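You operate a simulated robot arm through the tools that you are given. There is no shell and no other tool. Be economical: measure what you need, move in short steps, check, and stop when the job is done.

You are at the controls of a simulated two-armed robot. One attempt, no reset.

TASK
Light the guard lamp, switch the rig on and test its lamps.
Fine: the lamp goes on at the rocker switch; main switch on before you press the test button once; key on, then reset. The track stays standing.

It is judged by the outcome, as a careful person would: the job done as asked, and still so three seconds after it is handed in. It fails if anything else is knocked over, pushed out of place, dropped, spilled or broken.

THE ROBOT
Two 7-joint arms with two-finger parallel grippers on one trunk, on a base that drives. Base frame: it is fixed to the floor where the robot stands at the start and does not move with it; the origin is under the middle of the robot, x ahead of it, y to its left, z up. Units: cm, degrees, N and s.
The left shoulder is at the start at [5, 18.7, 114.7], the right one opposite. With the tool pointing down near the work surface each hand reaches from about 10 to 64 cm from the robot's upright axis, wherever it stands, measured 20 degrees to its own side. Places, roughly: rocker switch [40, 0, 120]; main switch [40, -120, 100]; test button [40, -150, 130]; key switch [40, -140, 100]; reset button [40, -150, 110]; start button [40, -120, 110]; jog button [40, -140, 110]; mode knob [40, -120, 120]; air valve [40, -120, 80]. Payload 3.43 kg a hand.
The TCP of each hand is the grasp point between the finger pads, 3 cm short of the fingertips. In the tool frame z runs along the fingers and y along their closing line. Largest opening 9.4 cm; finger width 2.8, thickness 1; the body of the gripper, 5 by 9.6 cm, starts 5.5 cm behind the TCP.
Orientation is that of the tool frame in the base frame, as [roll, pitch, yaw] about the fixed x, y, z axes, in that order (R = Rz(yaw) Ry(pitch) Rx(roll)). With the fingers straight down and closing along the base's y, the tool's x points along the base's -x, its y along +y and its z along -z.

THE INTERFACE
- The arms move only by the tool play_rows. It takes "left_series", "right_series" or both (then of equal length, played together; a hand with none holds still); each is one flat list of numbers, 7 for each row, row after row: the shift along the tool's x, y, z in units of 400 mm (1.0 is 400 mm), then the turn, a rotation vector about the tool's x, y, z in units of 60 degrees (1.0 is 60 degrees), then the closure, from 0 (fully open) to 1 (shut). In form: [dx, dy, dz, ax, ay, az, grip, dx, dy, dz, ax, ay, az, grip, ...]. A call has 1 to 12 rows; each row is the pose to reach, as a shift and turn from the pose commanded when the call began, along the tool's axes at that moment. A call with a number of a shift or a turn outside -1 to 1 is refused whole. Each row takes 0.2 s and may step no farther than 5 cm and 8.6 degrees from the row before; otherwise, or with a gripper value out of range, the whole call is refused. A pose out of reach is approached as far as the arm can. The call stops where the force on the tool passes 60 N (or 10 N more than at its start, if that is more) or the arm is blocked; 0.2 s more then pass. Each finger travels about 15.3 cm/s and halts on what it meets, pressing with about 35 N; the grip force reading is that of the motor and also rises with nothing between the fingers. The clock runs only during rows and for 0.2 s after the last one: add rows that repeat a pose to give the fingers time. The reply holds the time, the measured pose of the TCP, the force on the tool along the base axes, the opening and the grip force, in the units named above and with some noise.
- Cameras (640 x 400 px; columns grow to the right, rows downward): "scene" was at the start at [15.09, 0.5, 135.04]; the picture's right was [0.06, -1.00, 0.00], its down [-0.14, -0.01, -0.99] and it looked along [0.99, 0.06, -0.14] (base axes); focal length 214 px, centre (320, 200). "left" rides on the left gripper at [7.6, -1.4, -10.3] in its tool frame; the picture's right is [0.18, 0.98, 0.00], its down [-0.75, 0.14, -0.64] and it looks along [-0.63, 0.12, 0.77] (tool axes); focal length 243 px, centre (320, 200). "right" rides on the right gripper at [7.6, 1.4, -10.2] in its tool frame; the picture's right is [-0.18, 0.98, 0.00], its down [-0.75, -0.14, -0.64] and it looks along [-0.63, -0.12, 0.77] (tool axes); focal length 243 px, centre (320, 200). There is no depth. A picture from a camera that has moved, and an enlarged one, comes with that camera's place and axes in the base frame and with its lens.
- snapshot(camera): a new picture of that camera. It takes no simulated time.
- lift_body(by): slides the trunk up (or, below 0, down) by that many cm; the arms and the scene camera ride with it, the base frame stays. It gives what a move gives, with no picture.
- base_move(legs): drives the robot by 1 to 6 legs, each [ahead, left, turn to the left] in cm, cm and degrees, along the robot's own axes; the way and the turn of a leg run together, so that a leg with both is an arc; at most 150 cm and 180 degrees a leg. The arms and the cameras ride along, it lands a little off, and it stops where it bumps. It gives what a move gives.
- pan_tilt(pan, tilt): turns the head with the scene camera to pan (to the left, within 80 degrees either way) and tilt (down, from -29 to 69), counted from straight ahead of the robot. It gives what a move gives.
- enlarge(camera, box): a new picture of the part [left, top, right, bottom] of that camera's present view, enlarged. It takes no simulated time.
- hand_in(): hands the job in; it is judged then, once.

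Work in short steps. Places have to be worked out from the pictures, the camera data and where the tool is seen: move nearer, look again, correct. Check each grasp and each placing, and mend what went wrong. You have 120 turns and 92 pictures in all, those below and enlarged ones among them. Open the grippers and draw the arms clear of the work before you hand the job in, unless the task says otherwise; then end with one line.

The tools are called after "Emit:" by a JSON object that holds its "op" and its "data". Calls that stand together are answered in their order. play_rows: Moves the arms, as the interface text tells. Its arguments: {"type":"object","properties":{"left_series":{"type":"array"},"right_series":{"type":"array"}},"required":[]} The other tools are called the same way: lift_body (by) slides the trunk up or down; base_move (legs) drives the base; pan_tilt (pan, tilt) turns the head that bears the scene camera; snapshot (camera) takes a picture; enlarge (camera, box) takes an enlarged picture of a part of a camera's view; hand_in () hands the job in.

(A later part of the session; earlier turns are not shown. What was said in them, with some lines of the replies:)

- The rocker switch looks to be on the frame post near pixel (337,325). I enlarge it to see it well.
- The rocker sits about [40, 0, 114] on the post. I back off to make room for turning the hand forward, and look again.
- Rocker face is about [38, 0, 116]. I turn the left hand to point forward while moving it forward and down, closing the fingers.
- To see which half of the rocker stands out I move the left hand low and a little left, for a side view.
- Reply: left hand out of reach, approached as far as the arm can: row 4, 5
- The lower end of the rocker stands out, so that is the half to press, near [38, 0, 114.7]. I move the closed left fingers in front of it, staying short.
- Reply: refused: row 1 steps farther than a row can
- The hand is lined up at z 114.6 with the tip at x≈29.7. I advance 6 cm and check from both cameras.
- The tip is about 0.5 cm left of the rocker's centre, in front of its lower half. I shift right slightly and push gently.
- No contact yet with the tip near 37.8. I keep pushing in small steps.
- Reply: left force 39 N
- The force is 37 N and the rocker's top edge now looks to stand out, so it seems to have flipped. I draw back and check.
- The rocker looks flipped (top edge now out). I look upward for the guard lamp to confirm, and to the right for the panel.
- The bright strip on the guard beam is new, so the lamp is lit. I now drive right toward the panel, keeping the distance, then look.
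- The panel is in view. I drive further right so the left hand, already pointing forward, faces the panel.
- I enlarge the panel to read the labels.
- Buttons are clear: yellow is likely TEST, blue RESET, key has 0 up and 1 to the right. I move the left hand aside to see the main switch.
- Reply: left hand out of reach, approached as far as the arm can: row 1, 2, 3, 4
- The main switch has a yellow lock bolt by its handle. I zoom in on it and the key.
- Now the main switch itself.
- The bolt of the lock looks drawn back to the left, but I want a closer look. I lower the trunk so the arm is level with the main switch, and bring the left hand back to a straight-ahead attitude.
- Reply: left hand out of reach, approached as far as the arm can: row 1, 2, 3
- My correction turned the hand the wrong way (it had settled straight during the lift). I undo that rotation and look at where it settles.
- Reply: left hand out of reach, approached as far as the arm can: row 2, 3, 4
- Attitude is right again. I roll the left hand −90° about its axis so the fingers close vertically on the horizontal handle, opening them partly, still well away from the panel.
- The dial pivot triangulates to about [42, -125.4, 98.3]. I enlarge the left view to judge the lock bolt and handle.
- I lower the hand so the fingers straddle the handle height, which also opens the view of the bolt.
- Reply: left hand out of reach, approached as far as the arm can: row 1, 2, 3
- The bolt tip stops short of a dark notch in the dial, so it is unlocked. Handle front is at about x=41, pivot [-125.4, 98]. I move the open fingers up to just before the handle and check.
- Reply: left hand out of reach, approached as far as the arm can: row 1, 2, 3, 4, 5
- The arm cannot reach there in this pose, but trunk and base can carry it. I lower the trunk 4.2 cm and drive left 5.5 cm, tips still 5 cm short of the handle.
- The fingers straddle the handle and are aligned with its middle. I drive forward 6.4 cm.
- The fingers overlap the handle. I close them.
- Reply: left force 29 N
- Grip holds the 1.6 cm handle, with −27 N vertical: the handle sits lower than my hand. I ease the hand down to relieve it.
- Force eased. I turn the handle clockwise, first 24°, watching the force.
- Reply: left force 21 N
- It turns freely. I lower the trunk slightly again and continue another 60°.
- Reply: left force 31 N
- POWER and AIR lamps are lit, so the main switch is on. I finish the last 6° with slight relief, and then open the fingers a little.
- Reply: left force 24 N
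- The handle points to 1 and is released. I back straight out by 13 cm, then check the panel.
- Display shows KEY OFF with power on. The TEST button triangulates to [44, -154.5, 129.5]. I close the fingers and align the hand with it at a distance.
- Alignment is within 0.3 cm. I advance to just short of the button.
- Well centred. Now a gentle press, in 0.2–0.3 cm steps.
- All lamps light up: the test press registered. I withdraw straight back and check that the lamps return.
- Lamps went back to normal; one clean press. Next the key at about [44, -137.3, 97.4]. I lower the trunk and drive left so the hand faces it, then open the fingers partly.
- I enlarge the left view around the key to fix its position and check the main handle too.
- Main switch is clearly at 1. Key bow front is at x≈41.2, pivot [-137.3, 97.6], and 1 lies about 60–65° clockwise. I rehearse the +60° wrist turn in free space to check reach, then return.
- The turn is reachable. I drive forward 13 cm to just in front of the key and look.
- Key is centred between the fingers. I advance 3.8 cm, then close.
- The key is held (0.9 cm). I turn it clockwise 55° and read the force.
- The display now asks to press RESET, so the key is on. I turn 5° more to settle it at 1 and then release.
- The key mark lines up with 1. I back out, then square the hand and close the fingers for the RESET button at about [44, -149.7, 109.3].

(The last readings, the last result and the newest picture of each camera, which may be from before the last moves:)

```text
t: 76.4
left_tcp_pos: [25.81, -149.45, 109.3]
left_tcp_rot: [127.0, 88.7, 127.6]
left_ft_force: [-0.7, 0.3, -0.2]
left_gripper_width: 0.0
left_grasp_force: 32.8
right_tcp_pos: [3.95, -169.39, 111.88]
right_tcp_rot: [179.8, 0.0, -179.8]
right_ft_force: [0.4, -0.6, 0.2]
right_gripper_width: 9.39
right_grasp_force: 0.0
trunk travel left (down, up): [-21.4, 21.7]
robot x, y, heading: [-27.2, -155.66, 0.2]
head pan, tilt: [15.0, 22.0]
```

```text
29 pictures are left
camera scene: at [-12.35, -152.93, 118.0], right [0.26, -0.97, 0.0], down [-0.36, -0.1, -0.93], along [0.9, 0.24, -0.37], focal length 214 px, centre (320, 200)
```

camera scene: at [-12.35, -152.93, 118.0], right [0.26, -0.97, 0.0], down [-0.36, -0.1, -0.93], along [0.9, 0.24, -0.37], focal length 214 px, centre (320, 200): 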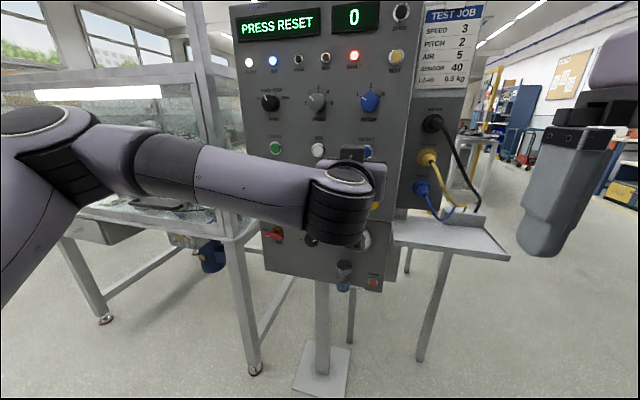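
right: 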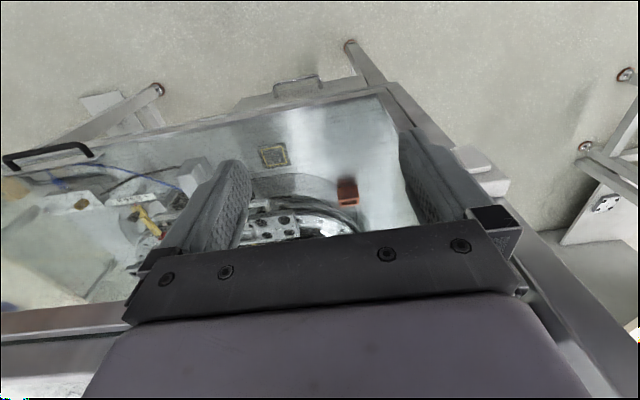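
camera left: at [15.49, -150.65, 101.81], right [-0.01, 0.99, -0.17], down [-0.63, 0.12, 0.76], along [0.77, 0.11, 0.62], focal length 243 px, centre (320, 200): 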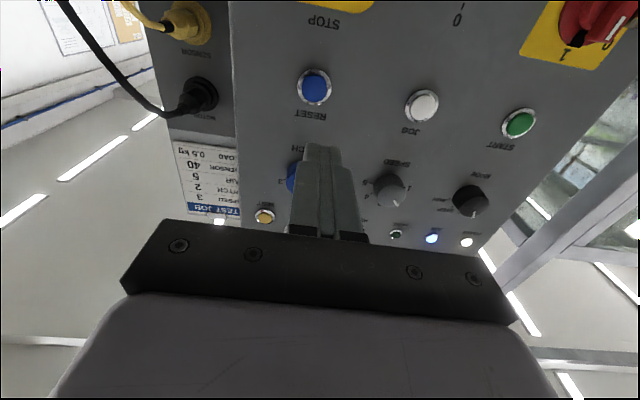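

Display reads PRESS RESET. The button triangulates to [44, -150, 109]; I drive forward 12 cm with a 0.5 cm right trim and check.

Emit:
{"op": "base_move", "data": {"legs": [[12, -0.5, 0]]}}

Emit:
{"op": "enlarge", "data": {"camera": "left", "box": [240, 60, 400, 220]}}

```text
t: 77.7
left_tcp_pos: [37.68, -149.83, 109.31]
left_tcp_rot: [128.3, 88.7, 128.6]
left_ft_force: [-0.1, 0.2, -0.7]
left_gripper_width: 0.0
left_grasp_force: 32.6
right_tcp_pos: [15.75, -169.87, 111.95]
right_tcp_rot: [-180.0, 0.0, -179.9]
right_ft_force: [0.9, -0.3, 0.1]
right_gripper_width: 9.4
right_grasp_force: 0.0
trunk travel left (down, up): [-21.4, 21.7]
robot x, y, heading: [-15.27, -155.63, -0.0]
head pan, tilt: [15.0, 22.0]
```

```text
2.50 times, centred on (320, 140) of left
camera zoom: at [27.25, -151.15, 101.8], right [-0.01, 0.99, -0.17], down [-0.63, 0.12, 0.77], along [0.77, 0.11, 0.62], focal length 606 px, centre (320, 350)
```

zoom: 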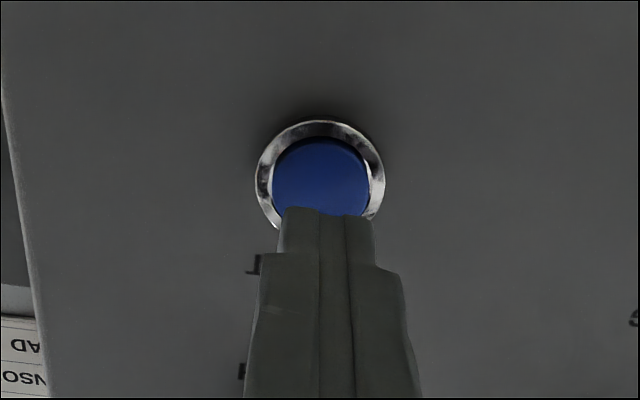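

Aligned. I press: 2.4 cm approach, then 0.25 cm steps.

Emit:
{"op": "play_rows", "data": {"left_series": [0, -0.002, 0.04, 0, 0, 0, 1, 0, -0.002, 0.06, 0, 0, 0, 1, 0, -0.002, 0.067, 0, 0, 0, 1, 0, -0.002, 0.074, 0, 0, 0, 1, 0, -0.002, 0.08, 0, 0, 0, 1]}}

Emit:
{"op": "snapshot", "data": {"camera": "left"}}

```text
t: 78.8
left_tcp_pos: [40.72, -150.03, 109.32]
left_tcp_rot: [127.7, 88.7, 128.0]
left_ft_force: [-5.9, 0.6, -1.5]
left_gripper_width: 0.0
left_grasp_force: 33.1
right_tcp_pos: [15.65, -169.93, 111.9]
right_tcp_rot: [180.0, 0.0, -180.0]
right_ft_force: [0.3, -0.5, -0.2]
right_gripper_width: 9.4
right_grasp_force: 0.1
trunk travel left (down, up): [-21.4, 21.7]
robot x, y, heading: [-15.27, -155.69, 0.0]
head pan, tilt: [15.0, 22.0]
```

```text
27 pictures are left
camera left: at [30.33, -151.24, 101.79], right [-0.01, 0.99, -0.17], down [-0.63, 0.12, 0.77], along [0.77, 0.11, 0.62], focal length 243 px, centre (320, 200)
```

left: 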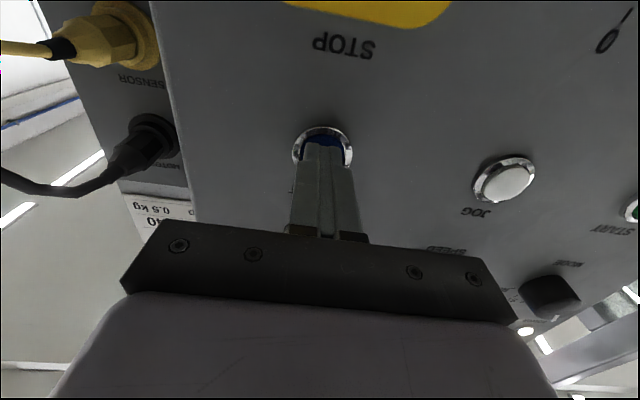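

Force is 6 N. I check the display while still pressing.

Emit:
{"op": "pan_tilt", "data": {"pan": 15, "tilt": 5}}

Emit:
{"op": "snapshot", "data": {"camera": "scene"}}

```text
t: 79.7
left_tcp_pos: [40.76, -149.9, 109.36]
left_tcp_rot: [126.9, 88.7, 127.3]
left_ft_force: [-7.0, -1.3, -2.6]
left_gripper_width: 0.0
left_grasp_force: 32.6
right_tcp_pos: [15.58, -169.79, 111.92]
right_tcp_rot: [180.0, 0.0, 180.0]
right_ft_force: [-0.1, -0.2, -0.4]
right_gripper_width: 9.41
right_grasp_force: 0.2
trunk travel left (down, up): [-21.4, 21.7]
robot x, y, heading: [-15.51, -155.88, 0.0]
head pan, tilt: [15.0, 5.0]
```

```text
26 pictures are left
camera scene: at [-0.78, -153.43, 120.76], right [0.26, -0.97, 0.0], down [-0.08, -0.02, -1.0], along [0.96, 0.26, -0.09], focal length 214 px, centre (320, 200)
```

scene: 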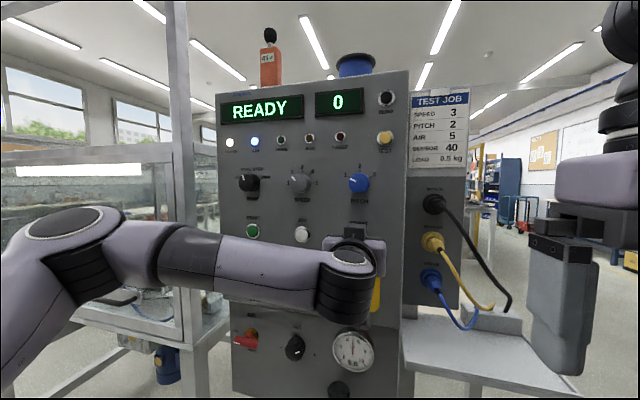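

The display reads READY. I withdraw straight back, open the gripper, and look over everything.

Emit:
{"op": "play_rows", "data": {"left_series": [0, 0, -0.05, 0, 0, 0, 1, 0, 0, -0.15, 0, 0, 0, 1, 0, 0, -0.22, 0, 0, 0, 1]}}

Emit:
{"op": "base_move", "data": {"legs": [[-30, 0, 0]]}}

Emit:
{"op": "play_rows", "data": {"left_series": [0, 0.05, 0, 0, 0, 0, 0.5, 0, 0.1, 0, 0, 0, 0, 0, 0, 0.1, 0, 0, 0, 0, 0]}}

Emit:
{"op": "pan_tilt", "data": {"pan": 22, "tilt": 12}}

Emit:
{"op": "snapshot", "data": {"camera": "scene"}}

Emit:
{"op": "snapshot", "data": {"camera": "left"}}

```text
t: 80.5
left_tcp_pos: [32.05, -149.98, 109.46]
left_tcp_rot: [128.1, 88.7, 128.6]
left_ft_force: [-0.1, -0.7, 0.5]
left_gripper_width: 0.0
left_grasp_force: 32.8
right_tcp_pos: [15.67, -169.93, 111.89]
right_tcp_rot: [-180.0, 0.0, -179.9]
right_ft_force: [-0.5, -0.2, -0.2]
right_gripper_width: 9.41
right_grasp_force: 0.2
trunk travel left (down, up): [-21.4, 21.7]
robot x, y, heading: [-15.72, -155.75, -0.0]
head pan, tilt: [15.0, 5.0]
```

```text
t: 82.5
left_tcp_pos: [2.28, -150.12, 109.32]
left_tcp_rot: [127.4, 88.7, 127.7]
left_ft_force: [0.0, -0.3, -0.5]
left_gripper_width: 0.0
left_grasp_force: 33.5
right_tcp_pos: [-14.07, -169.86, 111.98]
right_tcp_rot: [180.0, 0.0, 179.9]
right_ft_force: [-0.1, 0.2, -0.2]
right_gripper_width: 9.37
right_grasp_force: 0.0
trunk travel left (down, up): [-21.4, 21.7]
robot x, y, heading: [-45.04, -155.77, -0.1]
head pan, tilt: [15.0, 5.0]
```

```text
t: 83.3
left_tcp_pos: [2.38, -146.16, 109.58]
left_tcp_rot: [127.2, 88.7, 127.4]
left_ft_force: [1.5, -0.6, 0.0]
left_gripper_width: 9.38
left_grasp_force: 0.0
right_tcp_pos: [-14.11, -169.95, 111.85]
right_tcp_rot: [-180.0, 0.1, 179.9]
right_ft_force: [0.2, -1.1, -0.1]
right_gripper_width: 9.37
right_grasp_force: 0.0
trunk travel left (down, up): [-21.4, 21.7]
robot x, y, heading: [-45.39, -155.61, -0.2]
head pan, tilt: [15.0, 5.0]
```

```text
t: 84.0
left_tcp_pos: [2.46, -146.12, 109.55]
left_tcp_rot: [127.9, 88.7, 128.3]
left_ft_force: [0.7, -0.9, -0.8]
left_gripper_width: 9.4
left_grasp_force: 0.1
right_tcp_pos: [-13.98, -170.11, 111.99]
right_tcp_rot: [180.0, 0.0, 179.9]
right_ft_force: [1.7, -0.7, 0.8]
right_gripper_width: 9.4
right_grasp_force: 0.0
trunk travel left (down, up): [-21.4, 21.7]
robot x, y, heading: [-45.31, -156.06, 0.0]
head pan, tilt: [22.0, 12.0]
```

```text
25 pictures are left
camera scene: at [-30.63, -152.32, 119.63], right [0.37, -0.93, 0.0], down [-0.19, -0.08, -0.98], along [0.91, 0.36, -0.21], focal length 214 px, centre (320, 200)
```

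scene: 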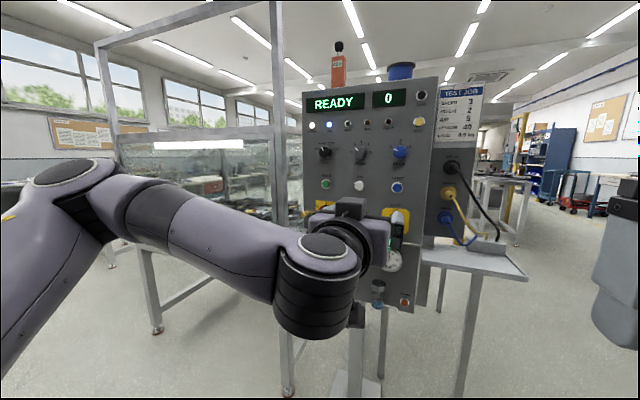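

```text
24 pictures are left
camera left: at [-7.97, -147.46, 102.2], right [-0.01, 0.99, -0.17], down [-0.63, 0.12, 0.76], along [0.77, 0.11, 0.62], focal length 243 px, centre (320, 200)
```

left: 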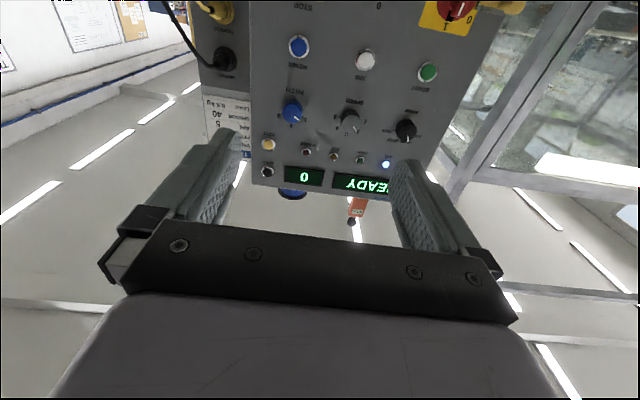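

The guard lamp is lit, the display reads READY, the POWER and AIR lamps are on, and the track has not been started. Both hands are open and clear of the work, so I hand in.

Emit:
{"op": "hand_in", "data": {}}

```text
The job is handed in.
```

I've handed the job in. The guard lamp is lit at the rocker. The main switch was on before I pressed TEST once, and all the lamps I could see came on. After that I turned the key to 1 and pressed RESET; the display reads READY and the track is standing.
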